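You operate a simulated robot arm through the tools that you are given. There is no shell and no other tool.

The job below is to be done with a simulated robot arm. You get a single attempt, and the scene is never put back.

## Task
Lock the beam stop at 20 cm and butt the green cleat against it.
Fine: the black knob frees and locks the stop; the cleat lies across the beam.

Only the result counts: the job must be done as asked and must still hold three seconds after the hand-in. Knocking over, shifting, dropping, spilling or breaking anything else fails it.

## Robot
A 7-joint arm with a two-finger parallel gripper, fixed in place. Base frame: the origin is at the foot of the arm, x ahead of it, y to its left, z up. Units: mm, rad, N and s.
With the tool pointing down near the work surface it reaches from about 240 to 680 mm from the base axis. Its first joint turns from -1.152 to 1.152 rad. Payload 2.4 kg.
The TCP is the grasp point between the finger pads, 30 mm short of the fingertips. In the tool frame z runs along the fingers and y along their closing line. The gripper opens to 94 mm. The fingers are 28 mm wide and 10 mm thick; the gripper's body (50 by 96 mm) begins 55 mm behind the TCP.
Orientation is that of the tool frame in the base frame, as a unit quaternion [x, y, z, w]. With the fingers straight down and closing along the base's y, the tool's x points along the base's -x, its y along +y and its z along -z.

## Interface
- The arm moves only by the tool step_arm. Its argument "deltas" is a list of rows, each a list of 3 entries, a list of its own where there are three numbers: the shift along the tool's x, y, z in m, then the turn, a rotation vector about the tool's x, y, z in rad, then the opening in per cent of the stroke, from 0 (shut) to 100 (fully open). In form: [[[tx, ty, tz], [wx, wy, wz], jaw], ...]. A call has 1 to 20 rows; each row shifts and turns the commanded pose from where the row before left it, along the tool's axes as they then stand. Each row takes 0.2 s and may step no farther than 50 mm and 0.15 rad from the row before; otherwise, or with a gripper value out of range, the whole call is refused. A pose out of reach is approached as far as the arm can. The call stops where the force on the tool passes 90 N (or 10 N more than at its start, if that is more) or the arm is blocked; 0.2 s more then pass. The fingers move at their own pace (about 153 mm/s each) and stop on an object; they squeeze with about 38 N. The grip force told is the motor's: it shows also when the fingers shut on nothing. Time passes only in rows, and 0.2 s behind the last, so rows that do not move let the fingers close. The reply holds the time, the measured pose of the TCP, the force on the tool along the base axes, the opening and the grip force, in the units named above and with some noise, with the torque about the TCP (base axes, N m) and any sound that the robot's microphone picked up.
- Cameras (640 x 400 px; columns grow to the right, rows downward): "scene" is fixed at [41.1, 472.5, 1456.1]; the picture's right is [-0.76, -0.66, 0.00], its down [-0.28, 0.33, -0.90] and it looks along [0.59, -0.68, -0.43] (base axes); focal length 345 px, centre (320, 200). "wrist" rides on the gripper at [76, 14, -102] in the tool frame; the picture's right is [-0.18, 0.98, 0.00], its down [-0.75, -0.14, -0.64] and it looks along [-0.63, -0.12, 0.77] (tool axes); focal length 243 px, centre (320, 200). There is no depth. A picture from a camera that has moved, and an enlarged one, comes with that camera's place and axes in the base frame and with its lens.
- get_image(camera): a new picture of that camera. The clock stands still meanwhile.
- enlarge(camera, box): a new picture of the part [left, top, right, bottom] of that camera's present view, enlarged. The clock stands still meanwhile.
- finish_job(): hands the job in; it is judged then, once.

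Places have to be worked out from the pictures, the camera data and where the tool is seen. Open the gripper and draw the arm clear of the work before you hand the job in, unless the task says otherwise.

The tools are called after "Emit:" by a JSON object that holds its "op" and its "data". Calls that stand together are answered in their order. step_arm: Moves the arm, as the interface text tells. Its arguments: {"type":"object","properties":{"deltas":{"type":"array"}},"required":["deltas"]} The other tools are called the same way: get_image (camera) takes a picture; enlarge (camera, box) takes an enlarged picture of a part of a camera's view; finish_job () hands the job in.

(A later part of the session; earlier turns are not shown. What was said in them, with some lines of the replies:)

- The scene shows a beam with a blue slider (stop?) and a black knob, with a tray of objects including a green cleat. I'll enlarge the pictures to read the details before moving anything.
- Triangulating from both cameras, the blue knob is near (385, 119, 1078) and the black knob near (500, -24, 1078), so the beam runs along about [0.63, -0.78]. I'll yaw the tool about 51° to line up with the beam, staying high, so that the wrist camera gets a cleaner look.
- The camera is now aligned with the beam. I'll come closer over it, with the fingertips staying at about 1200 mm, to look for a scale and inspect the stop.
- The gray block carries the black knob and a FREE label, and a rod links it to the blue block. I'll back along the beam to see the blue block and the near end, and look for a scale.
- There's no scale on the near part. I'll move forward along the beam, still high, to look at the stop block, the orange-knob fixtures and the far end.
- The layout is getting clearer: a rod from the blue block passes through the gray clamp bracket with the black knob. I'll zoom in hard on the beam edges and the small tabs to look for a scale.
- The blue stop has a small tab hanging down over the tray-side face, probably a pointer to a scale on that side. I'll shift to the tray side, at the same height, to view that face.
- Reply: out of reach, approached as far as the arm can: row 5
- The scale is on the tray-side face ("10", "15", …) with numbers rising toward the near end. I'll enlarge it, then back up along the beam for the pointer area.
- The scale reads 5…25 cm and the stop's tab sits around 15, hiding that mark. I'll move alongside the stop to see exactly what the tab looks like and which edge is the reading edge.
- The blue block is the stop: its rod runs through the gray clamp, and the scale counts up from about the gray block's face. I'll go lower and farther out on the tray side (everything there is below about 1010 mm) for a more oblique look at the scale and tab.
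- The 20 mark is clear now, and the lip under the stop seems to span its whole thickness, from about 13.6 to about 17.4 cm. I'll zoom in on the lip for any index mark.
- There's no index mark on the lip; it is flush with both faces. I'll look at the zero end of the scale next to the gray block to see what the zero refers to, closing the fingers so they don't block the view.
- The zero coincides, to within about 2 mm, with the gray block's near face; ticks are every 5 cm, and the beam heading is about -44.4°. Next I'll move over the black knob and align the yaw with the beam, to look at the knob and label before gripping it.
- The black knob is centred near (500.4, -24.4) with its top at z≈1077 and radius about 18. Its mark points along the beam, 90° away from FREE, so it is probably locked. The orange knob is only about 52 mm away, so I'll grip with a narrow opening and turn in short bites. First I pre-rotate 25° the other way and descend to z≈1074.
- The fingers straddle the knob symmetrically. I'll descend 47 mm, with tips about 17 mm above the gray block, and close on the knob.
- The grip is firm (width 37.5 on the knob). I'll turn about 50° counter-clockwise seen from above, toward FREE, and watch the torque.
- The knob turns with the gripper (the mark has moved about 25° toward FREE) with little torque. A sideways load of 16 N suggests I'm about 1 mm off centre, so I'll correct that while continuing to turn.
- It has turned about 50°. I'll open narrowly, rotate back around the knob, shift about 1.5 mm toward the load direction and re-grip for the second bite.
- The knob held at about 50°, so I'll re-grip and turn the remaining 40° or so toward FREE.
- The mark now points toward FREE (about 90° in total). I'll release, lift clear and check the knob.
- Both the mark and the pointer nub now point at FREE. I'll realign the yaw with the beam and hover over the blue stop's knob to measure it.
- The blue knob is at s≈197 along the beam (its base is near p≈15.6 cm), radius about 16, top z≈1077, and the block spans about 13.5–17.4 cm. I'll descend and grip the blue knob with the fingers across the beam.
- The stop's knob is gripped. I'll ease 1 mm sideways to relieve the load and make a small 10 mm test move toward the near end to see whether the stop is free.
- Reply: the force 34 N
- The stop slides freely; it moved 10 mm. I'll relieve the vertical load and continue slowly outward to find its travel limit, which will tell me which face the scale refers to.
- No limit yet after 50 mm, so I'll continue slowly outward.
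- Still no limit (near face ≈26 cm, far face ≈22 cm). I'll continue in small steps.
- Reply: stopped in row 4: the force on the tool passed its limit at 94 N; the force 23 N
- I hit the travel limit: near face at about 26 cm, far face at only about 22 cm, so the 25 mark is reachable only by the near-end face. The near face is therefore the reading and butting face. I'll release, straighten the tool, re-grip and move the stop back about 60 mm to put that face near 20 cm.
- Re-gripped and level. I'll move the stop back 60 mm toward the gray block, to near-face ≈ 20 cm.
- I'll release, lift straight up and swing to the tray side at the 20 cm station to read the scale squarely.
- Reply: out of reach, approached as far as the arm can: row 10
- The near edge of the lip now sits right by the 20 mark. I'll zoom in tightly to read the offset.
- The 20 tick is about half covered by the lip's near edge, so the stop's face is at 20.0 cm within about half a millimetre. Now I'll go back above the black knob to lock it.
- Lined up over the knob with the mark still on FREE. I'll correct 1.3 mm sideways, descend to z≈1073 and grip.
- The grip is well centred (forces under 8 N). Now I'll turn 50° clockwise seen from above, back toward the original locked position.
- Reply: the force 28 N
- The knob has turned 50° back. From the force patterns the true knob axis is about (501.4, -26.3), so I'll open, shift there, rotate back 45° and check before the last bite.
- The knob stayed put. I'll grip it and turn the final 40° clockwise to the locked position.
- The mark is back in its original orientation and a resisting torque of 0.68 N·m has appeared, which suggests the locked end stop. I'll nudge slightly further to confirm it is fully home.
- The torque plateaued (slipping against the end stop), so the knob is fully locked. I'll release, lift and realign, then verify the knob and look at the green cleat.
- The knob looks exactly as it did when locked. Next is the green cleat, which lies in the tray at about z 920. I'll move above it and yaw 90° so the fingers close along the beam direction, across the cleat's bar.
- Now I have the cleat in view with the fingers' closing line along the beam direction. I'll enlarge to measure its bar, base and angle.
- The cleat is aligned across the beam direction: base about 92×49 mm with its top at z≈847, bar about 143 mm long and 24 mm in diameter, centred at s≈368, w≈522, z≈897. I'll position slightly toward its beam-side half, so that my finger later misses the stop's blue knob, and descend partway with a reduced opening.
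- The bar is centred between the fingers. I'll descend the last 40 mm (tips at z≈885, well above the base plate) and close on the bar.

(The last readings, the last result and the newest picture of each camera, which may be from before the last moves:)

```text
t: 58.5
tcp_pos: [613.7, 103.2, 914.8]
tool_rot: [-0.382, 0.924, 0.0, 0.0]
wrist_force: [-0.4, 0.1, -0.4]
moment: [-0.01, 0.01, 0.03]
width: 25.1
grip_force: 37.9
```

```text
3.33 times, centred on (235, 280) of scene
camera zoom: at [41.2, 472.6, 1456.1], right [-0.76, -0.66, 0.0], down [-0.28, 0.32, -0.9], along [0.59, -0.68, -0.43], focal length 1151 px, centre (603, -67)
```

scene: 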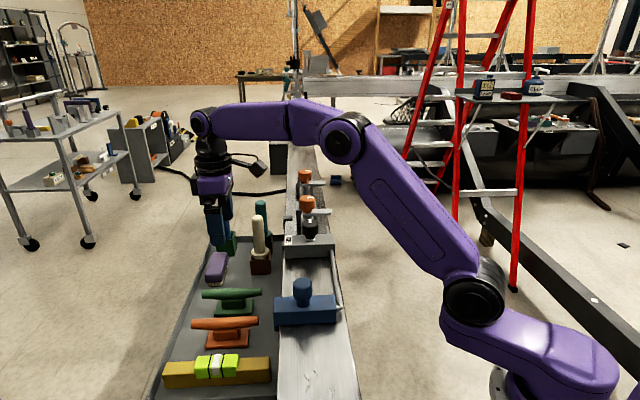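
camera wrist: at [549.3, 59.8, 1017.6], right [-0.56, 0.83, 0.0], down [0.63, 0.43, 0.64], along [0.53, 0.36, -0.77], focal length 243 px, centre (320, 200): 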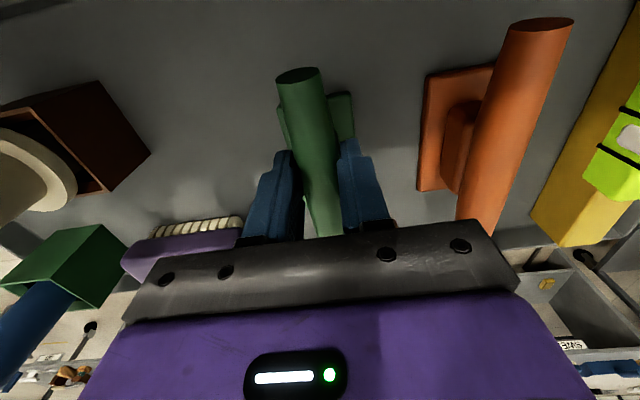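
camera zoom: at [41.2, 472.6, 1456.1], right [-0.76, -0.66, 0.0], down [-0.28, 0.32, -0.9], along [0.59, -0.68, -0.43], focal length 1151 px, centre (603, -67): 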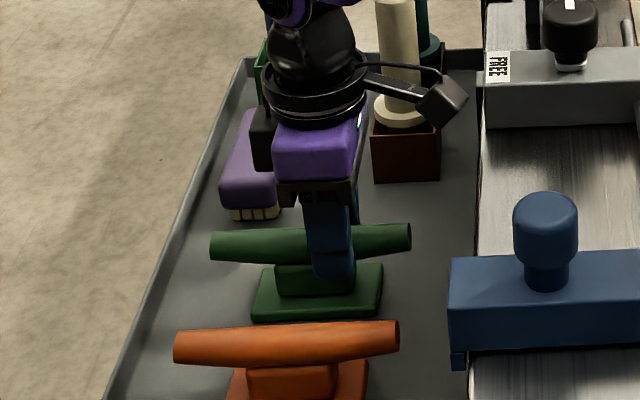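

The bar is gripped (25 mm, 38 N). I'll lift 15 mm gently and check the load and whether the cleat hangs level.

Emit:
{"op": "step_arm", "data": {"deltas": [[[0, 0, -0.005], [0, 0, 0], 10], [[0, 0, -0.01], [0, 0, 0], 10], [[0, 0, 0], [0, 0, 0], 10], [[0, 0, 0], [0, 0, 0], 10]]}}

Emit:
{"op": "get_image", "data": {"camera": "wrist"}}

Emit:
{"op": "enlarge", "data": {"camera": "scene", "box": [170, 220, 300, 340]}}

```text
t: 59.5
tcp_pos: [613.9, 103.0, 930.2]
tool_rot: [-0.382, 0.924, 0.0, 0.0]
wrist_force: [1.0, 0.7, -2.4]
moment: [-0.03, 0.05, -0.03]
width: 25.3
grip_force: 38.0
```

```text
taken
camera wrist: at [549.7, 59.8, 1032.9], right [-0.56, 0.83, 0.0], down [0.63, 0.43, 0.64], along [0.53, 0.36, -0.77], focal length 243 px, centre (320, 200)
```

wrist: 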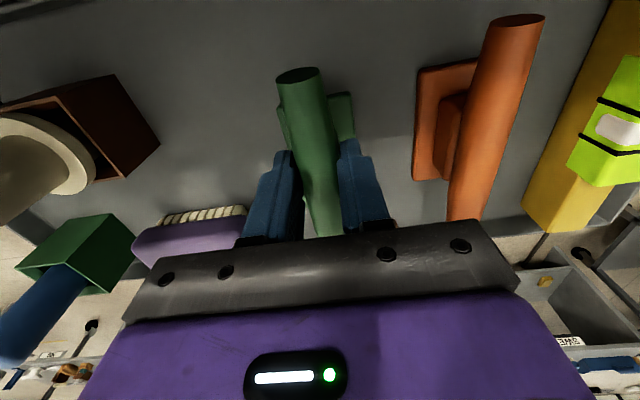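

```text
3.33 times, centred on (235, 280) of scene
camera zoom: at [41.2, 472.6, 1456.1], right [-0.76, -0.66, 0.0], down [-0.28, 0.32, -0.9], along [0.59, -0.68, -0.43], focal length 1151 px, centre (603, -67)
```

zoom: 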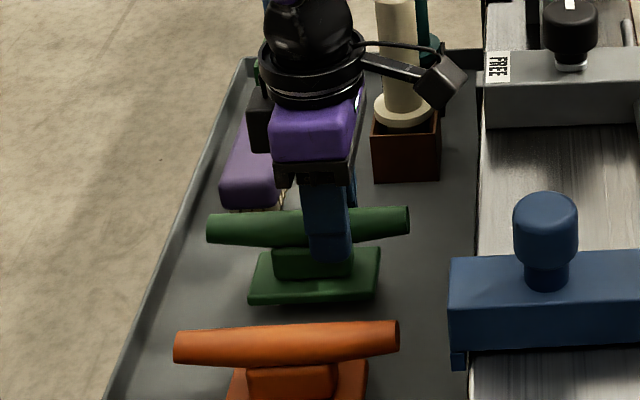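

The cleat lifts cleanly (about 2.4 N) and hangs level. I'll raise it to z≈1115 and carry it toward the near end over the tray, keeping clear of the stop.

Emit:
{"op": "step_arm", "data": {"deltas": [[[0, 0, -0.046], [0, 0, 0], 10], [[0, 0, -0.046], [0, 0, 0], 10], [[0, 0, -0.046], [0, 0, 0], 10], [[0, 0, -0.046], [0, 0, 0], 10], [[0, 0.042, 0], [0, 0, 0], 10], [[0, 0.042, 0], [0, 0, 0], 10], [[0, 0.042, 0], [0, 0, 0], 10], [[0, 0.042, 0], [0, 0, 0], 10], [[0, 0.042, 0], [0, 0, 0], 10], [[0, 0.042, 0], [0, 0, 0], 10], [[0, 0, 0], [0, 0, 0], 10]]}}

Emit:
{"op": "get_image", "data": {"camera": "wrist"}}

Emit:
{"op": "get_image", "data": {"camera": "scene"}}

```text
t: 61.9
tcp_pos: [436.5, 281.6, 1114.1]
tool_rot: [-0.383, 0.924, 0.0, 0.0]
wrist_force: [-0.6, -0.3, -2.2]
moment: [-0.05, 0.02, 0.02]
width: 25.5
grip_force: 37.8
```

```text
taken
camera wrist: at [371.1, 237.9, 1216.7], right [-0.56, 0.83, 0.0], down [0.63, 0.43, 0.64], along [0.53, 0.36, -0.77], focal length 243 px, centre (320, 200)
```

wrist: 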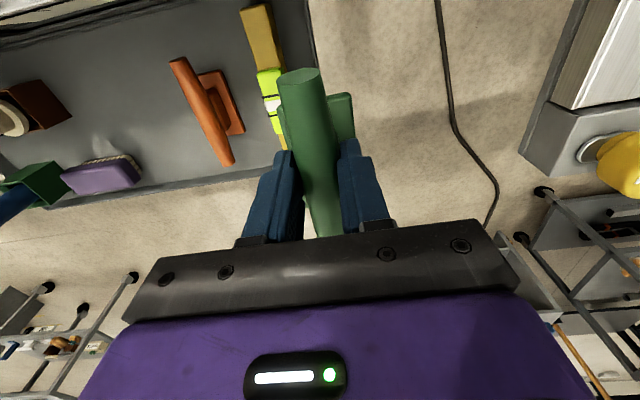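

```text
taken
```

scene: 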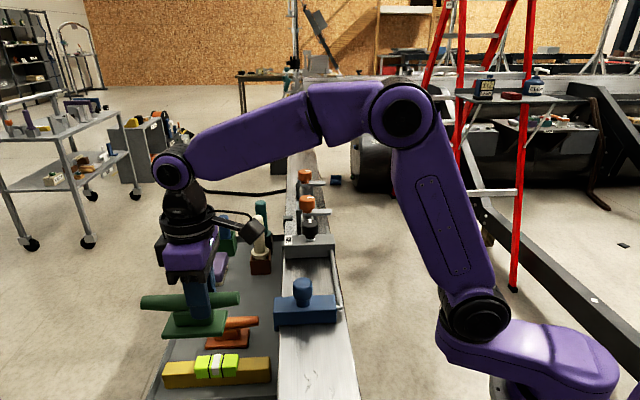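

The cleat is now level with the free side of the stop (s≈116). I'll carry it across over the beam, leaving about 15 mm clearance from the stop face.

Emit:
{"op": "step_arm", "data": {"deltas": [[[0.0463, 0, 0], [0, 0, 0], 10], [[0.0463, 0, 0], [0, 0, 0], 10], [[0.0463, 0, 0], [0, 0, 0], 10], [[0.0463, 0, 0], [0, 0, 0], 10], [[0, 0, 0], [0, 0, 0], 10]]}}

Emit:
{"op": "get_image", "data": {"camera": "wrist"}}

Emit:
{"op": "enlarge", "data": {"camera": "scene", "box": [240, 200, 400, 360]}}

```text
t: 63.1
tcp_pos: [304.4, 149.9, 1113.9]
tool_rot: [-0.382, 0.924, 0.0, 0.0]
wrist_force: [0.1, 0.1, -1.9]
moment: [0.0, 0.05, -0.01]
width: 25.6
grip_force: 38.2
```

```text
taken
camera wrist: at [240.3, 105.8, 1217.2], right [-0.56, 0.83, 0.0], down [0.63, 0.43, 0.64], along [0.53, 0.36, -0.77], focal length 243 px, centre (320, 200)
```

wrist: 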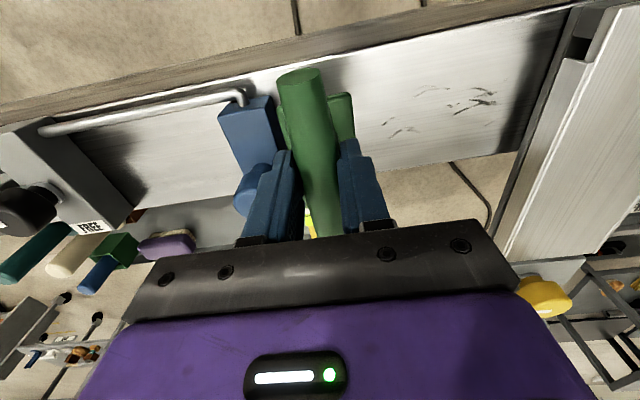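

```text
2.50 times, centred on (320, 280) of scene
camera zoom: at [41.1, 472.5, 1456.1], right [-0.76, -0.66, 0.0], down [-0.28, 0.32, -0.9], along [0.59, -0.68, -0.43], focal length 863 px, centre (320, 0)
```

zoom: 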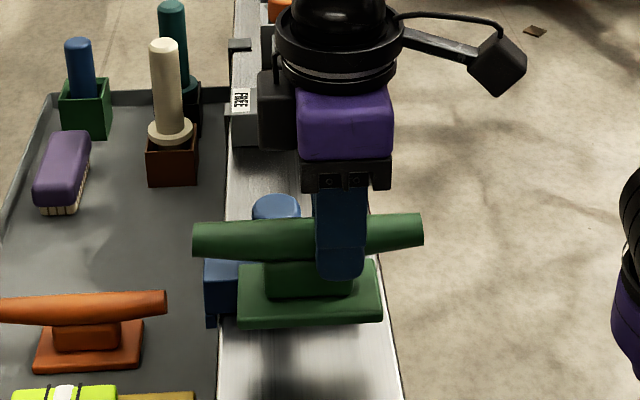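

The cleat is over the beam and roughly centred. I'll lower it 32 mm and then feel for contact in small steps.

Emit:
{"op": "step_arm", "data": {"deltas": [[[0, 0, 0.016], [0, 0, 0], 10], [[0, 0, 0.014], [0, 0, 0], 10], [[0, 0, 0], [0, 0, 0], 10]]}}

Emit:
{"op": "enlarge", "data": {"camera": "scene", "box": [250, 240, 380, 350]}}

```text
t: 63.9
tcp_pos: [305.5, 149.7, 1085.3]
tool_rot: [-0.383, 0.924, 0.001, 0.0]
wrist_force: [-0.9, 0.2, -3.4]
moment: [-0.04, 0.05, 0.01]
width: 25.3
grip_force: 37.7
```

```text
3.64 times, centred on (315, 295) of scene
camera zoom: at [41.2, 472.6, 1456.1], right [-0.76, -0.66, 0.0], down [-0.28, 0.32, -0.9], along [0.59, -0.68, -0.43], focal length 1255 px, centre (338, -146)
```

zoom: 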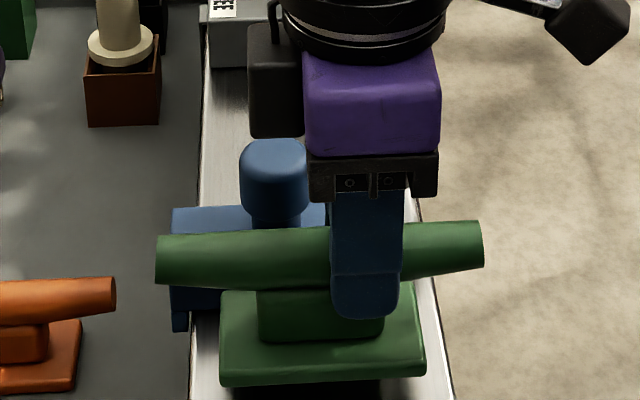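

It's close to the beam, as the shadow underneath is tight. I'll lower in 1.5 mm steps and watch the vertical force.

Emit:
{"op": "step_arm", "data": {"deltas": [[[0, 0, 0.0015], [0, 0, 0], 10], [[0, 0, 0.0015], [0, 0, 0], 10], [[0, 0, 0.0015], [0, 0, 0], 10], [[0, 0, 0.0015], [0, 0, 0], 10], [[0, 0, 0], [0, 0, 0], 10]]}}

Emit:
{"op": "enlarge", "data": {"camera": "scene", "box": [270, 310, 350, 370]}}

```text
t: 65.1
tcp_pos: [304.8, 150.6, 1078.4]
tool_rot: [-0.382, 0.924, 0.0, 0.0]
wrist_force: [0.1, 0.3, -2.7]
moment: [-0.01, 0.05, -0.04]
width: 25.4
grip_force: 37.7
```

```text
6.67 times, centred on (310, 340) of scene
camera zoom: at [41.2, 472.6, 1456.1], right [-0.76, -0.66, 0.0], down [-0.28, 0.32, -0.9], along [0.59, -0.68, -0.43], focal length 2302 px, centre (387, -733)
```

zoom: 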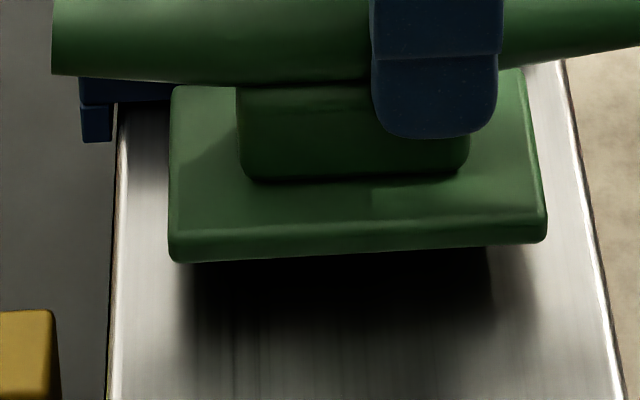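

Still hovering, so I'll keep lowering in 1 mm steps.

Emit:
{"op": "step_arm", "data": {"deltas": [[[0, 0, 0.001], [0, 0, 0], 10], [[0, 0, 0.001], [0, 0, 0], 10], [[0, 0, 0.001], [0, 0, 0], 10], [[0, 0, 0.001], [0, 0, 0], 10], [[0, 0, 0], [0, 0, 0], 10]]}}

Emit:
{"op": "enlarge", "data": {"camera": "scene", "box": [270, 310, 350, 370]}}

```text
t: 66.3
tcp_pos: [305.2, 150.9, 1073.3]
tool_rot: [-0.382, 0.924, 0.0, 0.0]
wrist_force: [0.3, -0.6, -1.8]
moment: [-0.05, 0.06, -0.01]
width: 25.4
grip_force: 37.8
```

```text
6.67 times, centred on (310, 340) of scene
camera zoom: at [41.2, 472.6, 1456.1], right [-0.76, -0.66, 0.0], down [-0.28, 0.32, -0.9], along [0.59, -0.68, -0.43], focal length 2302 px, centre (387, -733)
```

zoom: 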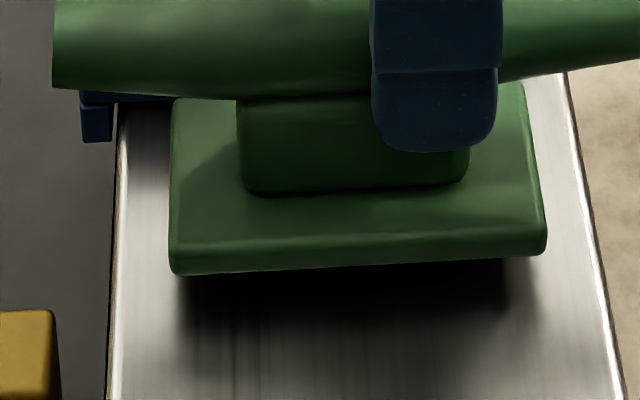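

No contact yet. I'll continue in 1 mm steps.

Emit:
{"op": "step_arm", "data": {"deltas": [[[0, 0, 0.001], [0, 0, 0], 10], [[0, 0, 0.001], [0, 0, 0], 10], [[0, 0, 0.001], [0, 0, 0], 10], [[0, 0, 0], [0, 0, 0], 10]]}}

Emit:
{"op": "enlarge", "data": {"camera": "scene", "box": [270, 310, 350, 370]}}

```text
t: 67.3
tcp_pos: [305.1, 149.9, 1070.2]
tool_rot: [-0.382, 0.924, 0.0, 0.0]
wrist_force: [0.4, -1.9, -3.2]
moment: [-0.05, 0.01, 0.01]
width: 25.2
grip_force: 38.2
```

```text
6.67 times, centred on (310, 340) of scene
camera zoom: at [41.2, 472.6, 1456.1], right [-0.76, -0.66, 0.0], down [-0.28, 0.32, -0.9], along [0.59, -0.68, -0.43], focal length 2302 px, centre (387, -733)
```

zoom: 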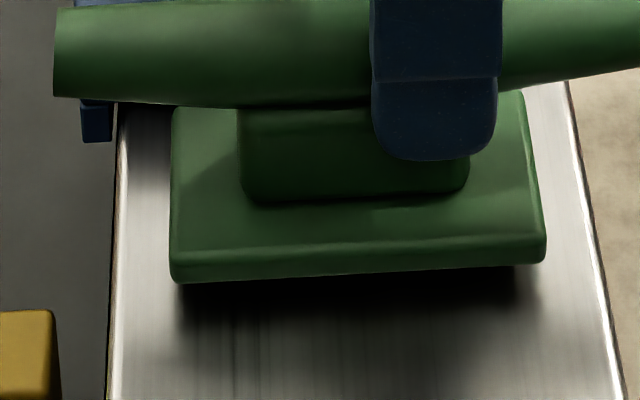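

By scene geometry the base bottom is still about 8–10 mm above the beam. I'll continue lowering in small steps.

Emit:
{"op": "step_arm", "data": {"deltas": [[[0, 0, 0.0015], [0, 0, 0], 10], [[0, 0, 0.0015], [0, 0, 0], 10], [[0, 0, 0.0015], [0, 0, 0], 10], [[0, 0, 0.0015], [0, 0, 0], 10], [[0, 0, 0], [0, 0, 0], 10]]}}

Emit:
{"op": "enlarge", "data": {"camera": "scene", "box": [270, 310, 350, 370]}}

```text
t: 68.5
tcp_pos: [305.6, 150.9, 1064.5]
tool_rot: [-0.382, 0.924, -0.001, 0.0]
wrist_force: [0.1, 0.2, -2.6]
moment: [-0.04, 0.0, 0.02]
width: 25.6
grip_force: 37.8
```

```text
6.67 times, centred on (310, 340) of scene
camera zoom: at [41.2, 472.6, 1456.1], right [-0.76, -0.66, 0.0], down [-0.28, 0.32, -0.9], along [0.59, -0.68, -0.43], focal length 2302 px, centre (387, -733)
```

zoom: 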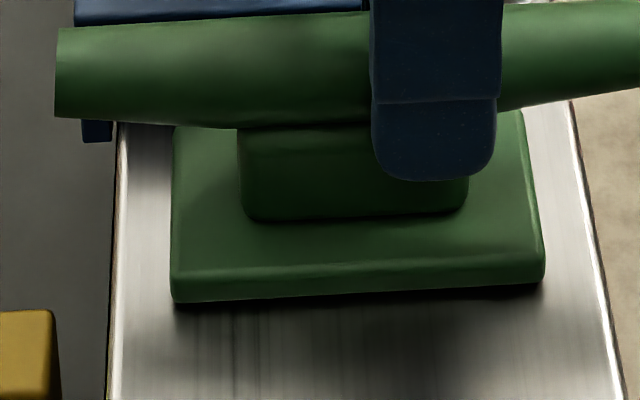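

The shadow gap is nearly closed, so I'll lower in 1 mm steps until contact.

Emit:
{"op": "step_arm", "data": {"deltas": [[[0, 0, 0.001], [0, 0, 0], 10], [[0, 0, 0.001], [0, 0, 0], 10], [[0, 0, 0], [0, 0, 0], 10]]}}

Emit:
{"op": "enlarge", "data": {"camera": "scene", "box": [270, 310, 350, 370]}}

```text
t: 69.3
tcp_pos: [305.8, 149.5, 1063.3]
tool_rot: [-0.383, 0.924, 0.001, 0.001]
wrist_force: [-8.3, -1.3, 33.6]
moment: [-0.01, 0.21, 0.03]
width: 25.5
grip_force: 38.4
```

```text
6.67 times, centred on (310, 340) of scene
camera zoom: at [40.5, 472.3, 1456.2], right [-0.76, -0.66, 0.0], down [-0.28, 0.33, -0.9], along [0.59, -0.68, -0.43], focal length 2302 px, centre (387, -733)
```

zoom: 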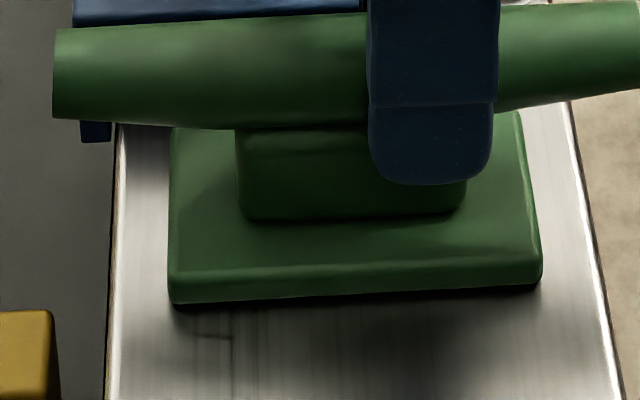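

Contact with the beam at 34 N. I'll unload by about 1.2 mm and slide toward the stop, 10 mm first, then feel for the face.

Emit:
{"op": "step_arm", "data": {"deltas": [[[0, 0, -0.0012], [0, 0, 0], 10], [[0, -0.005, 0], [0, 0, 0], 10], [[0, -0.005, 0], [0, 0, 0], 10], [[0, 0, 0], [0, 0, 0], 10]]}}

Emit:
{"op": "get_image", "data": {"camera": "wrist"}}

Emit:
{"op": "enlarge", "data": {"camera": "scene", "box": [260, 280, 350, 350]}}

```text
t: 70.3
tcp_pos: [312.7, 141.9, 1064.4]
tool_rot: [-0.383, 0.924, -0.001, -0.001]
wrist_force: [-0.5, 1.4, 1.2]
moment: [0.19, -0.13, 0.05]
width: 25.4
grip_force: 37.8
```

```text
taken
camera wrist: at [247.4, 99.4, 1166.8], right [-0.56, 0.83, 0.0], down [0.63, 0.43, 0.64], along [0.53, 0.36, -0.77], focal length 243 px, centre (320, 200)
```

wrist: 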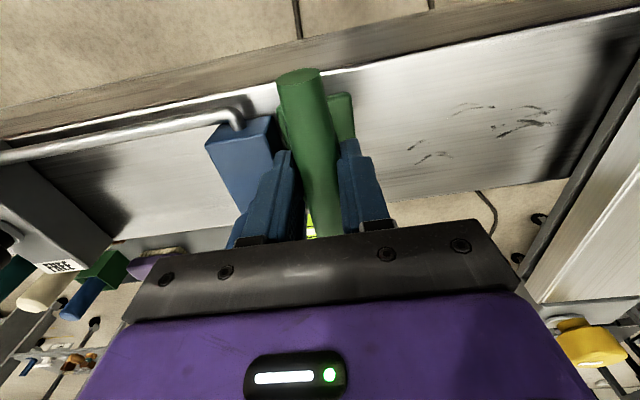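

```text
5.71 times, centred on (305, 315) of scene
camera zoom: at [41.1, 472.6, 1456.1], right [-0.76, -0.66, 0.0], down [-0.28, 0.32, -0.9], along [0.59, -0.68, -0.43], focal length 1973 px, centre (406, -457)
```

zoom: 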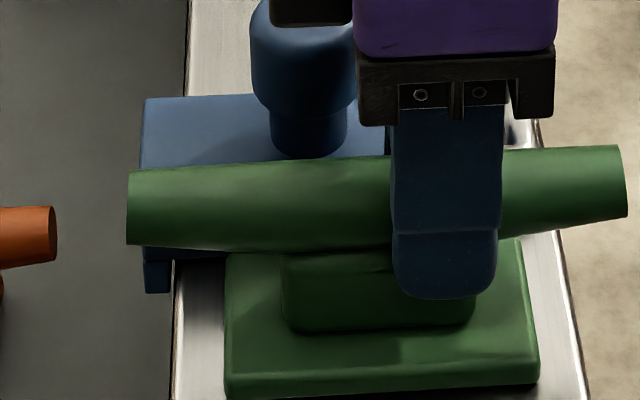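

Force is light and the cleat is sliding along. I'll zoom in on the gap between the cleat base and the stop face.

Emit:
{"op": "enlarge", "data": {"camera": "wrist", "box": [230, 80, 370, 180]}}

Emit:
{"op": "step_arm", "data": {"deltas": [[[0, -0.001, 0], [0, 0, 0], 10], [[0, -0.001, 0], [0, 0, 0], 10], [[0, -0.001, 0], [0, 0, 0], 10], [[0, 0, 0], [0, 0, 0], 10]]}}

Emit:
{"op": "enlarge", "data": {"camera": "wrist", "box": [230, 80, 370, 180]}}

```text
4.00 times, centred on (300, 130) of wrist
camera zoom: at [247.4, 99.4, 1166.8], right [-0.56, 0.83, 0.0], down [0.63, 0.43, 0.64], along [0.53, 0.36, -0.77], focal length 970 px, centre (400, 480)
```

zoom: 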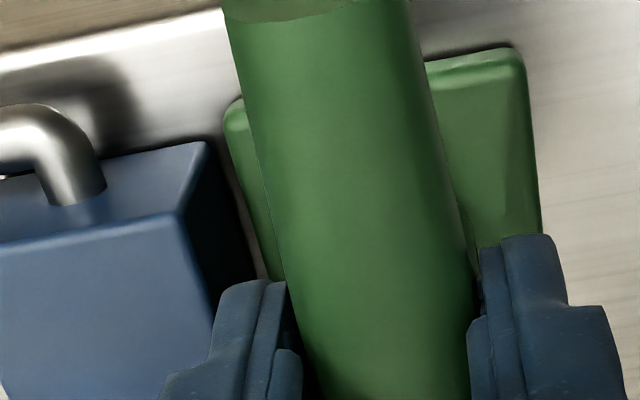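

```text
t: 71.3
tcp_pos: [314.3, 142.6, 1064.0]
tool_rot: [-0.382, 0.924, 0.0, 0.0]
wrist_force: [-0.2, -0.5, -2.5]
moment: [-0.07, 0.03, -0.01]
width: 25.5
grip_force: 38.5
```

```text
4.00 times, centred on (300, 130) of wrist
camera zoom: at [249.7, 97.8, 1167.0], right [-0.56, 0.83, 0.0], down [0.63, 0.43, 0.64], along [0.53, 0.36, -0.77], focal length 970 px, centre (400, 480)
```

zoom: 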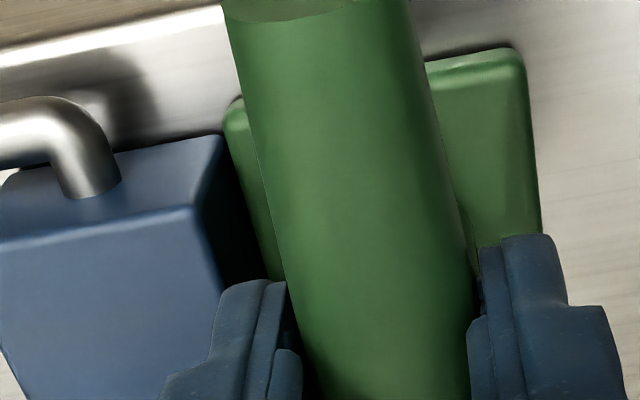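

There's still a hairline gap and no force yet. I'll advance in 0.7 mm steps.

Emit:
{"op": "step_arm", "data": {"deltas": [[[0, -0.0007, 0], [0, 0, 0], 10], [[0, -0.0007, 0], [0, 0, 0], 10], [[0, 0, 0], [0, 0, 0], 10]]}}

Emit:
{"op": "enlarge", "data": {"camera": "wrist", "box": [265, 100, 305, 155]}}

```text
t: 72.1
tcp_pos: [315.6, 139.6, 1064.8]
tool_rot: [-0.382, 0.924, 0.0, 0.001]
wrist_force: [-1.0, 1.0, -2.4]
moment: [0.04, 0.09, 0.11]
width: 25.1
grip_force: 38.0
```

```text
7.27 times, centred on (285, 128) of wrist
camera zoom: at [250.5, 96.8, 1166.9], right [-0.56, 0.83, 0.0], down [0.63, 0.43, 0.64], along [0.53, 0.36, -0.77], focal length 1764 px, centre (574, 727)
```

zoom: 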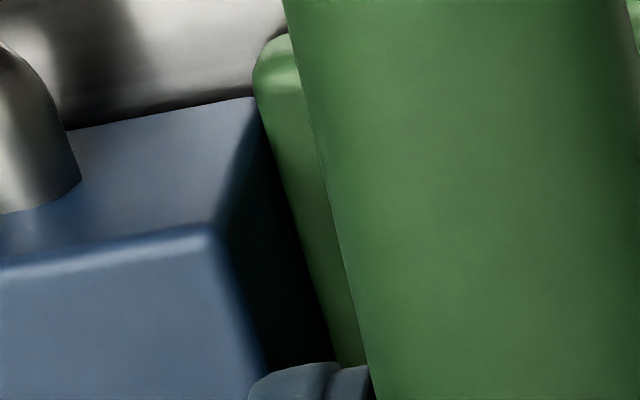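

Contact with the stop is just starting. I'll lower about 0.8 mm so the cleat rests on the beam, then press gently another millimetre toward the stop.

Emit:
{"op": "step_arm", "data": {"deltas": [[[0, 0, 0.0006], [0, 0, 0], 10], [[0, -0.0006, 0], [0, 0, 0], 10], [[0, -0.0006, 0], [0, 0, 0], 10], [[0, 0, 0], [0, 0, 0], 10]]}}

Emit:
{"op": "enlarge", "data": {"camera": "wrist", "box": [265, 100, 305, 155]}}

```text
t: 73.1
tcp_pos: [315.8, 139.8, 1063.7]
tool_rot: [-0.382, 0.924, 0.0, -0.001]
wrist_force: [-9.2, 4.6, 7.7]
moment: [0.41, 0.03, 0.14]
width: 25.4
grip_force: 37.7
```

```text
7.27 times, centred on (285, 128) of wrist
camera zoom: at [250.8, 96.6, 1166.5], right [-0.56, 0.83, 0.0], down [0.63, 0.43, 0.64], along [0.53, 0.36, -0.77], focal length 1764 px, centre (574, 727)
```

zoom: 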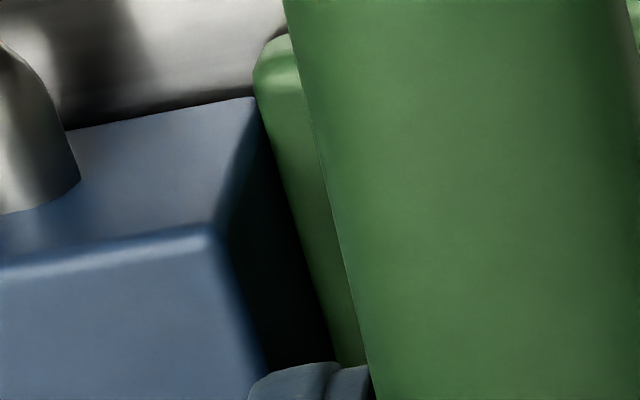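

The cleat presses on the stop with about 10 N and rests on the beam with about 8 N. I'll open the fingers gradually, only to about 40 mm, to release without disturbing it.

Emit:
{"op": "step_arm", "data": {"deltas": [[[0, 0, 0], [0, 0, 0], 29], [[0, 0, 0], [0, 0, 0], 32], [[0, 0, 0], [0, 0, 0], 36], [[0, 0, 0], [0, 0, 0], 42], [[0, 0, 0], [0, 0, 0], 42]]}}

Emit:
{"op": "get_image", "data": {"camera": "wrist"}}

Emit:
{"op": "enlarge", "data": {"camera": "wrist", "box": [230, 80, 370, 180]}}

Emit:
{"op": "enlarge", "data": {"camera": "scene", "box": [260, 270, 350, 340]}}

```text
t: 74.3
tcp_pos: [317.0, 140.6, 1063.7]
tool_rot: [-0.382, 0.924, 0.0, 0.0]
wrist_force: [0.3, 0.5, 0.8]
moment: [0.01, -0.01, -0.02]
width: 39.7
grip_force: 0.1
```

```text
taken
camera wrist: at [251.3, 96.2, 1166.3], right [-0.56, 0.83, 0.0], down [0.63, 0.43, 0.64], along [0.53, 0.36, -0.77], focal length 243 px, centre (320, 200)
```

wrist: 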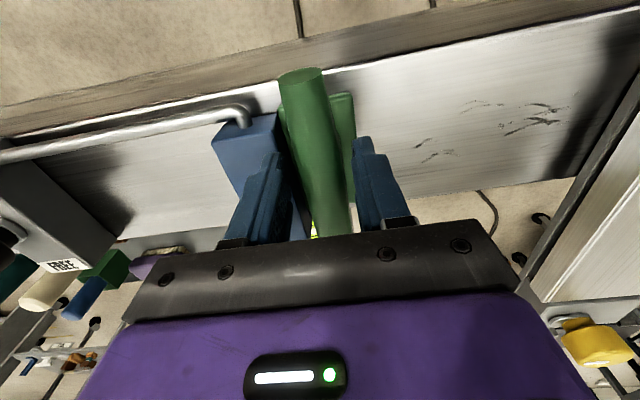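

```text
4.00 times, centred on (300, 130) of wrist
camera zoom: at [251.3, 96.2, 1166.3], right [-0.56, 0.83, 0.0], down [0.63, 0.43, 0.64], along [0.53, 0.36, -0.77], focal length 970 px, centre (400, 480)
```

zoom: 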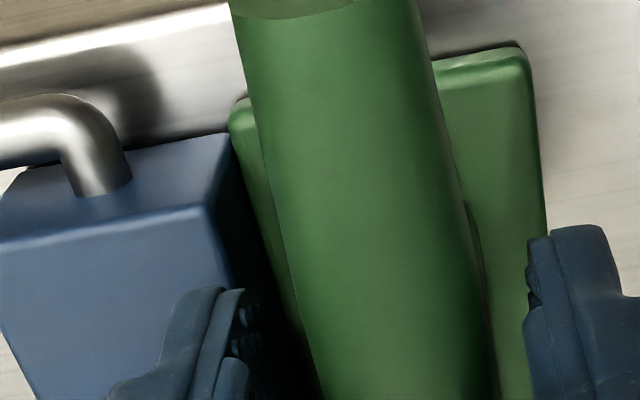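

```text
5.71 times, centred on (305, 305) of scene
camera zoom: at [41.1, 472.5, 1456.1], right [-0.76, -0.66, 0.0], down [-0.28, 0.33, -0.9], along [0.59, -0.68, -0.43], focal length 1973 px, centre (406, -400)
```

zoom: 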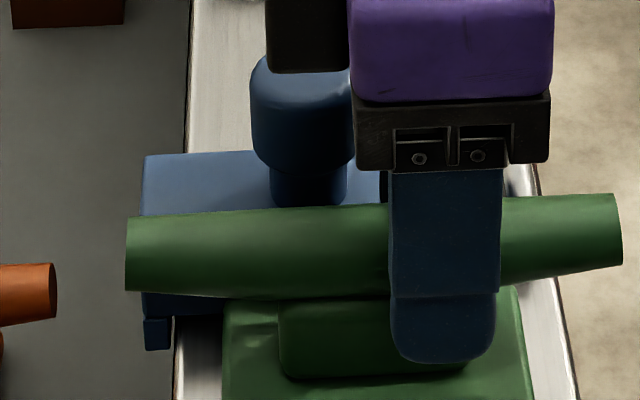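

Released with no residual force. I'll lift straight up in small first steps, then inspect the contact line.

Emit:
{"op": "step_arm", "data": {"deltas": [[[0, 0, -0.01], [0, 0, 0], 42], [[0, 0, -0.02], [0, 0, 0], 42], [[0, 0, -0.03], [0, 0, 0], 42], [[0, 0, -0.04], [0, 0, 0], 42], [[0, 0, -0.04], [0, 0, 0], 60], [[0, 0, 0], [0, 0, 0], 60]]}}

Emit:
{"op": "get_image", "data": {"camera": "wrist"}}

Emit:
{"op": "enlarge", "data": {"camera": "wrist", "box": [220, 60, 380, 180]}}

Emit:
{"op": "enlarge", "data": {"camera": "scene", "box": [250, 260, 360, 350]}}

```text
t: 75.7
tcp_pos: [317.3, 137.5, 1203.7]
tool_rot: [-0.382, 0.924, -0.001, 0.0]
wrist_force: [-1.0, 0.3, -0.6]
moment: [-0.01, -0.02, 0.02]
width: 56.5
grip_force: 0.1
```

```text
taken
camera wrist: at [252.0, 95.6, 1307.0], right [-0.56, 0.83, 0.0], down [0.63, 0.43, 0.64], along [0.53, 0.36, -0.77], focal length 243 px, centre (320, 200)
```

wrist: 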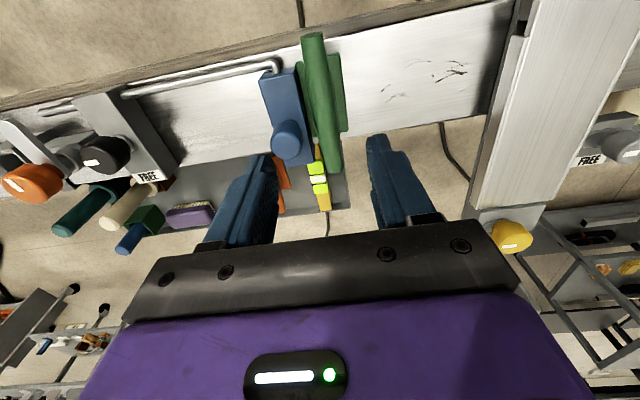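

```text
3.33 times, centred on (300, 120) of wrist
camera zoom: at [252.0, 95.6, 1307.0], right [-0.56, 0.83, 0.0], down [0.63, 0.43, 0.64], along [0.53, 0.36, -0.77], focal length 809 px, centre (387, 467)
```

zoom: 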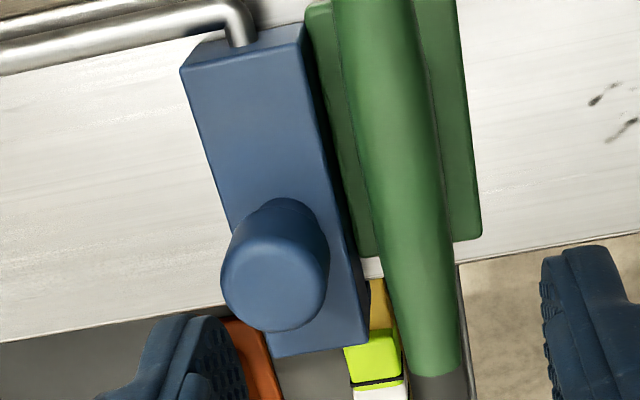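

```text
4.44 times, centred on (305, 305) of scene
camera zoom: at [41.1, 472.5, 1456.1], right [-0.76, -0.66, 0.0], down [-0.28, 0.33, -0.9], along [0.59, -0.68, -0.43], focal length 1534 px, centre (387, -267)
```

zoom: 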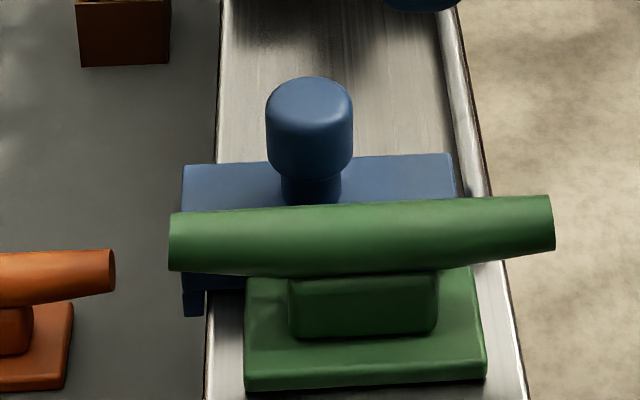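

The cleat sits across the beam against the stop. I'll zoom in on both ends of the contact line to check for any gap.

Emit:
{"op": "enlarge", "data": {"camera": "wrist", "box": [285, 52, 325, 82]}}

Emit:
{"op": "enlarge", "data": {"camera": "wrist", "box": [295, 110, 345, 148]}}

Emit:
{"op": "enlarge", "data": {"camera": "scene", "box": [285, 310, 325, 340]}}

```text
13.33 times, centred on (305, 67) of wrist
camera zoom: at [252.0, 95.6, 1307.0], right [-0.56, 0.83, 0.0], down [0.63, 0.43, 0.64], along [0.53, 0.36, -0.77], focal length 3235 px, centre (520, 1973)
```

zoom: 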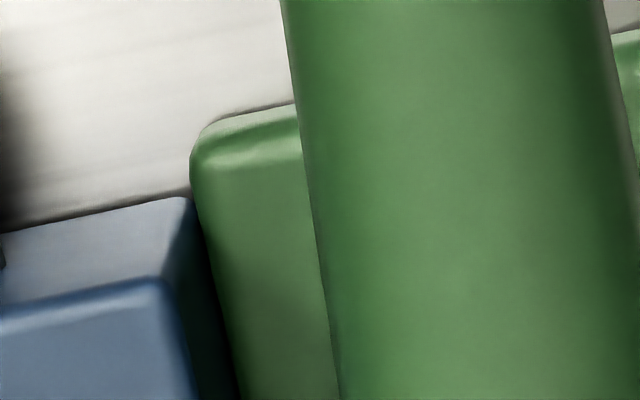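

```text
10.53 times, centred on (320, 129) of wrist
camera zoom: at [252.0, 95.6, 1307.0], right [-0.56, 0.83, 0.0], down [0.63, 0.43, 0.64], along [0.53, 0.36, -0.77], focal length 2554 px, centre (320, 947)
```

zoom: 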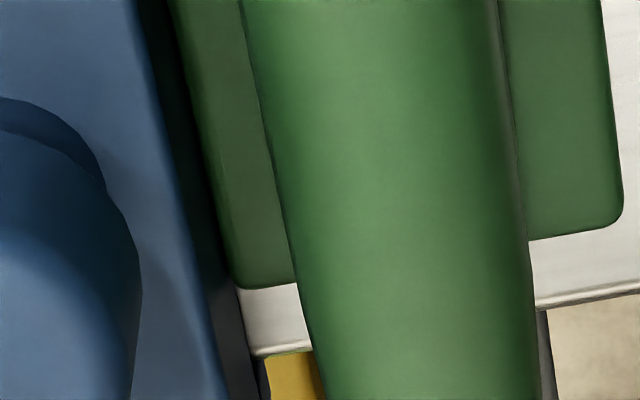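

```text
13.33 times, centred on (305, 325) of scene
camera zoom: at [41.1, 472.5, 1456.1], right [-0.76, -0.66, 0.0], down [-0.28, 0.33, -0.9], along [0.59, -0.68, -0.43], focal length 4603 px, centre (520, -1467)
```

zoom: 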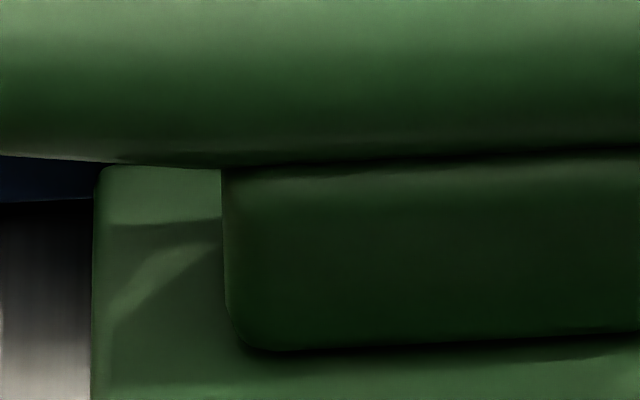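

Both ends look flush. I'll swing to the tray side again to re-read the scale after locking and to check the contact from a lower angle.

Emit:
{"op": "step_arm", "data": {"deltas": [[[0, 0, 0], [0, 0, 0.1415], 60], [[0, 0, 0], [0, 0, 0.1415], 60], [[0, 0, 0], [0, 0, 0.1415], 60], [[0, 0, 0], [0, 0, 0.1415], 60], [[0, 0, 0], [0, 0, 0.1415], 60], [[0, 0, 0], [0, 0, 0.1415], 60], [[0, 0, 0], [0, 0, 0.1415], 60], [[0, 0, 0], [0, 0, 0.1415], 60], [[0, 0, 0], [0, 0, 0.1415], 60], [[0, 0, 0], [0, 0, 0.1415], 60], [[0, 0, 0], [0, 0, 0.1415], 60], [[-0.01615, 0.0423, 0], [0, 0, 0], 60], [[-0.01615, 0.0423, 0], [0, 0, 0], 60], [[-0.01615, 0.0423, 0], [0, 0, 0], 60], [[-0.01615, 0.0423, 0.025], [0, 0, 0], 60], [[-0.01615, 0.0423, 0.025], [0, 0, 0], 60], [[-0.01615, 0.0423, 0.025], [0, 0, 0], 60], [[0, 0, 0.012], [0, 0, 0], 60], [[0, 0, 0], [0, 0, 0], 60]]}}

Emit:
{"op": "get_image", "data": {"camera": "wrist"}}

Emit:
{"op": "enlarge", "data": {"camera": "wrist", "box": [20, 0, 180, 120]}}

```text
refused: row 15 steps farther than a row can; nothing moved
```

```text
taken
camera wrist: at [252.0, 95.6, 1307.0], right [-0.56, 0.83, 0.0], down [0.63, 0.43, 0.64], along [0.53, 0.36, -0.77], focal length 243 px, centre (320, 200)
```

wrist: 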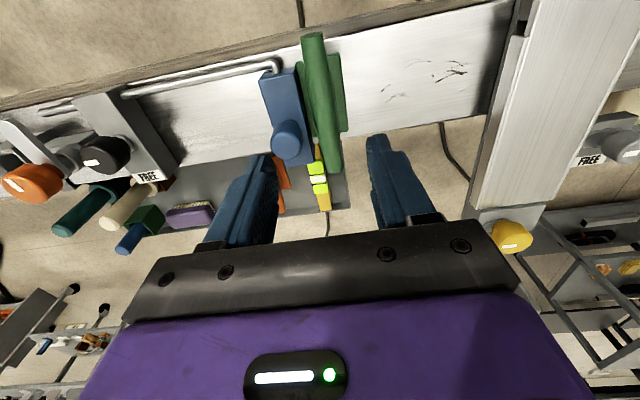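

```text
3.33 times, centred on (100, 60) of wrist
camera zoom: at [252.0, 95.6, 1307.0], right [-0.56, 0.83, 0.0], down [0.63, 0.43, 0.64], along [0.53, 0.36, -0.77], focal length 809 px, centre (1053, 667)
```

zoom: 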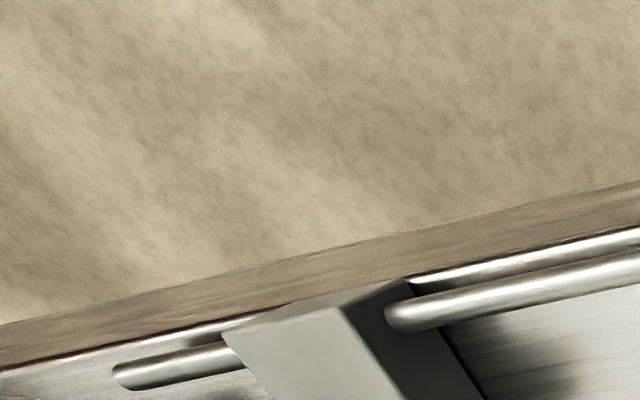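

The call was refused because a combined step was too long, and nothing moved. I'll repeat it with the descent split from the lateral steps.

Emit:
{"op": "step_arm", "data": {"deltas": [[[0, 0, 0], [0, 0, 0.1415], 60], [[0, 0, 0], [0, 0, 0.1415], 60], [[0, 0, 0], [0, 0, 0.1415], 60], [[0, 0, 0], [0, 0, 0.1415], 60], [[0, 0, 0], [0, 0, 0.1415], 60], [[0, 0, 0], [0, 0, 0.1415], 60], [[0, 0, 0], [0, 0, 0.1415], 60], [[0, 0, 0], [0, 0, 0.1415], 60], [[0, 0, 0], [0, 0, 0.1415], 60], [[0, 0, 0], [0, 0, 0.1415], 60], [[0, 0, 0], [0, 0, 0.1415], 60], [[-0.016, 0.0423, 0], [0, 0, 0], 60], [[-0.016, 0.0423, 0], [0, 0, 0], 60], [[-0.016, 0.0423, 0], [0, 0, 0], 60], [[-0.016, 0.0423, 0.015], [0, 0, 0], 60], [[0, 0, 0.04], [0, 0, 0], 60], [[-0.016, 0.0423, 0.015], [0, 0, 0], 60], [[-0.016, 0.0423, 0.015], [0, 0, 0], 60], [[0, 0, 0], [0, 0, 0], 60]]}}

Emit:
{"op": "get_image", "data": {"camera": "wrist"}}

Emit:
{"op": "enlarge", "data": {"camera": "wrist", "box": [20, 0, 180, 120]}}

```text
t: 79.7
tcp_pos: [562.8, 254.7, 1117.1]
tool_rot: [0.377, 0.926, 0.0, -0.001]
wrist_force: [-0.3, 0.7, 0.1]
moment: [0.01, 0.03, -0.01]
width: 56.5
grip_force: 0.1
```

```text
taken
camera wrist: at [517.4, 318.1, 1220.5], right [0.82, 0.57, 0.0], down [0.44, -0.63, 0.64], along [0.37, -0.53, -0.77], focal length 243 px, centre (320, 200)
```

wrist: 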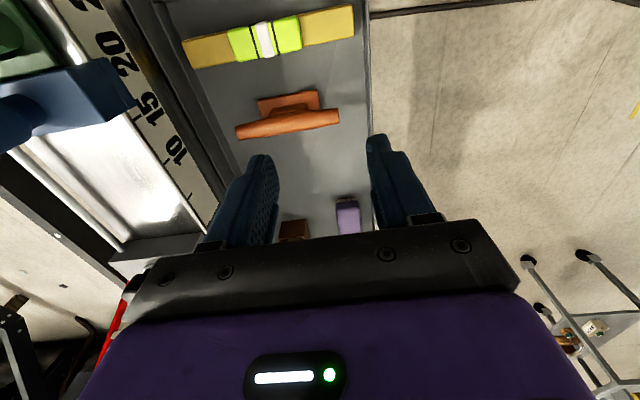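

```text
3.33 times, centred on (100, 60) of wrist
camera zoom: at [517.4, 318.1, 1220.5], right [0.82, 0.57, 0.0], down [0.44, -0.63, 0.64], along [0.37, -0.53, -0.77], focal length 809 px, centre (1053, 667)
```

zoom: 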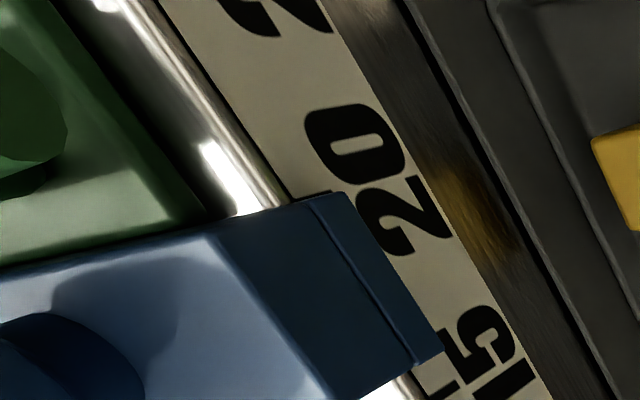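

Emit:
{"op": "enlarge", "data": {"camera": "wrist", "box": [80, 35, 140, 75]}}

Emit:
{"op": "enlarge", "data": {"camera": "wrist", "box": [20, 35, 90, 85]}}

Emit:
{"op": "enlarge", "data": {"camera": "scene", "box": [270, 220, 350, 340]}}

```text
10.00 times, centred on (110, 55) of wrist
camera zoom: at [517.4, 318.1, 1220.5], right [0.82, 0.57, 0.0], down [0.44, -0.63, 0.64], along [0.37, -0.53, -0.77], focal length 2426 px, centre (2420, 1650)
```

zoom: 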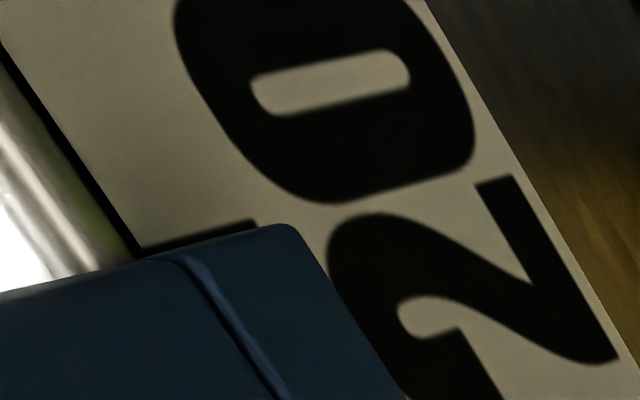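

```text
8.00 times, centred on (55, 60) of wrist
camera zoom: at [517.4, 318.1, 1220.5], right [0.82, 0.57, 0.0], down [0.44, -0.63, 0.64], along [0.37, -0.53, -0.77], focal length 1941 px, centre (2440, 1320)
```

zoom: 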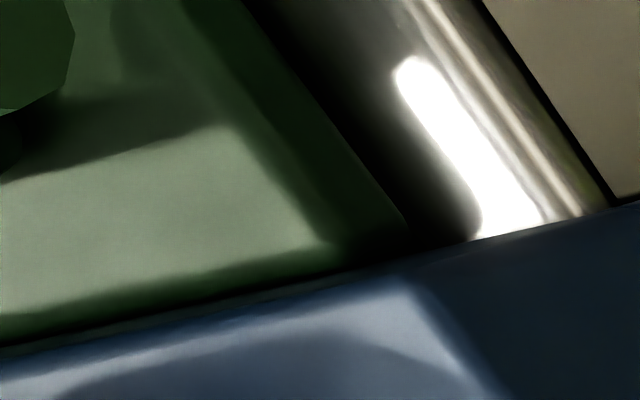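

```text
3.33 times, centred on (310, 280) of scene
camera zoom: at [41.1, 472.6, 1456.1], right [-0.76, -0.66, 0.0], down [-0.28, 0.33, -0.9], along [0.59, -0.68, -0.43], focal length 1151 px, centre (353, -67)
```

zoom: 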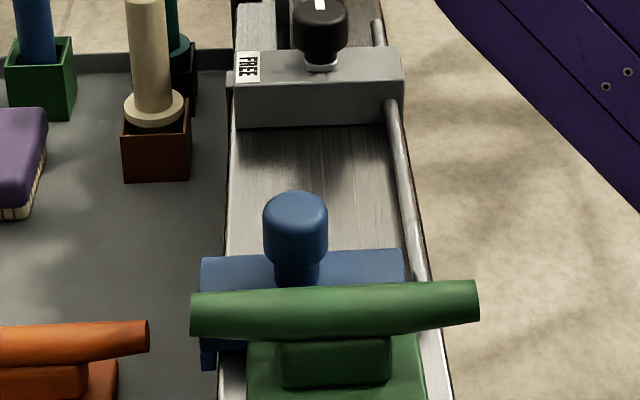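

The stop still reads 20 cm after locking, with the tick half covered by the lip's near edge, and the cleat is flush against its face. I'll open fully, draw the arm up and away, and take a last look at the whole scene.

Emit:
{"op": "step_arm", "data": {"deltas": [[[0, 0, -0.04], [0, 0, 0], 80], [[0.02, 0, -0.04], [0, 0, 0], 100], [[0.03, 0, -0.03], [0, 0, 0], 100], [[0, 0, 0], [0, 0, 0], 100], [[0, 0, 0], [0, 0, 0], 100], [[0, 0, 0], [0, 0, 0], 100]]}}

Emit:
{"op": "get_image", "data": {"camera": "scene"}}

Emit:
{"op": "enlarge", "data": {"camera": "scene", "box": [250, 160, 370, 340]}}

Emit:
{"op": "get_image", "data": {"camera": "wrist"}}

```text
t: 81.1
tcp_pos: [525.8, 288.0, 1230.5]
tool_rot: [0.377, 0.926, 0.0, 0.0]
wrist_force: [0.6, 0.0, 1.3]
moment: [0.04, 0.03, 0.02]
width: 93.9
grip_force: 0.1
```

```text
taken
```

scene: 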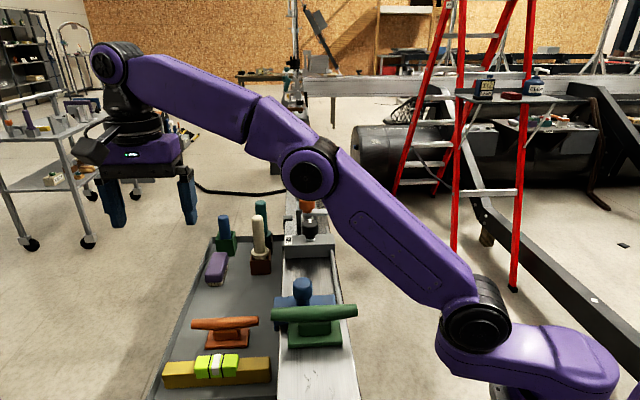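

```text
2.22 times, centred on (310, 250) of scene
camera zoom: at [41.1, 472.5, 1456.1], right [-0.76, -0.66, 0.0], down [-0.28, 0.32, -0.9], along [0.59, -0.68, -0.43], focal length 767 px, centre (342, 89)
```

zoom: 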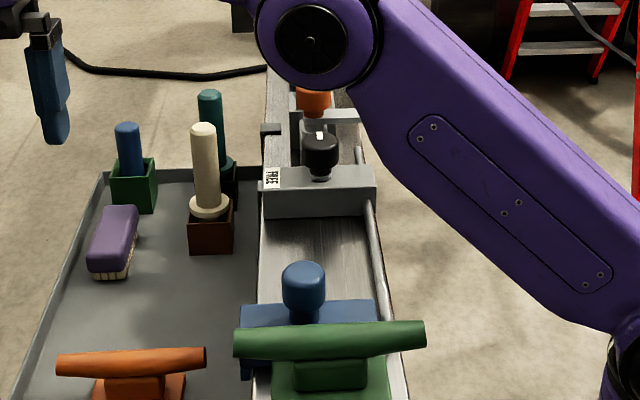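

```text
taken
camera wrist: at [480.4, 351.7, 1332.1], right [0.82, 0.57, 0.0], down [0.44, -0.63, 0.64], along [0.37, -0.53, -0.77], focal length 243 px, centre (320, 200)
```

wrist: 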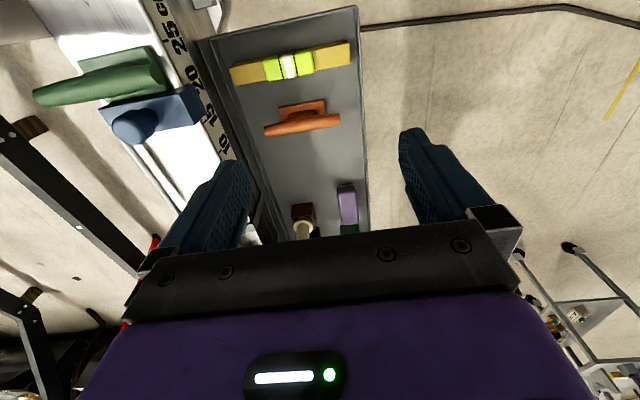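

Final check: the knob is back in its locked orientation, the stop reads 20 cm, and the green cleat lies across the beam against it. The other items are undisturbed, and the arm is clear with the gripper open. Handing in.

Emit:
{"op": "finish_job", "data": {}}

```text
The job is handed in.
```

The beam stop is locked at 20 cm, and the green cleat lies across the beam, butted against the stop's near-end face. The job is handed in; no verdict came back.

- **Stop position:** The stop's near-end face sits on the 20 cm tick to within about half a millimetre. I re-checked it after locking and after placing the cleat, and it had not moved.
- **Which face reads the scale:** The stop carries no pointer, so I slid it to its travel limit. Only the near-end face could reach the 25 cm mark, so I took that as the reading face. If the job meant the other face, the stop would be about 4 cm off.
- **Lock:** The black knob is back in its original orientation and turned firmly against its end stop.
- **Cleat:** I pressed it against the stop with about 10 N before letting go. Close-up pictures of both ends of the contact line show no visible gap.
- **Everything else:** The other items looked undisturbed in the last pictures. The gripper is open and the arm is well clear.
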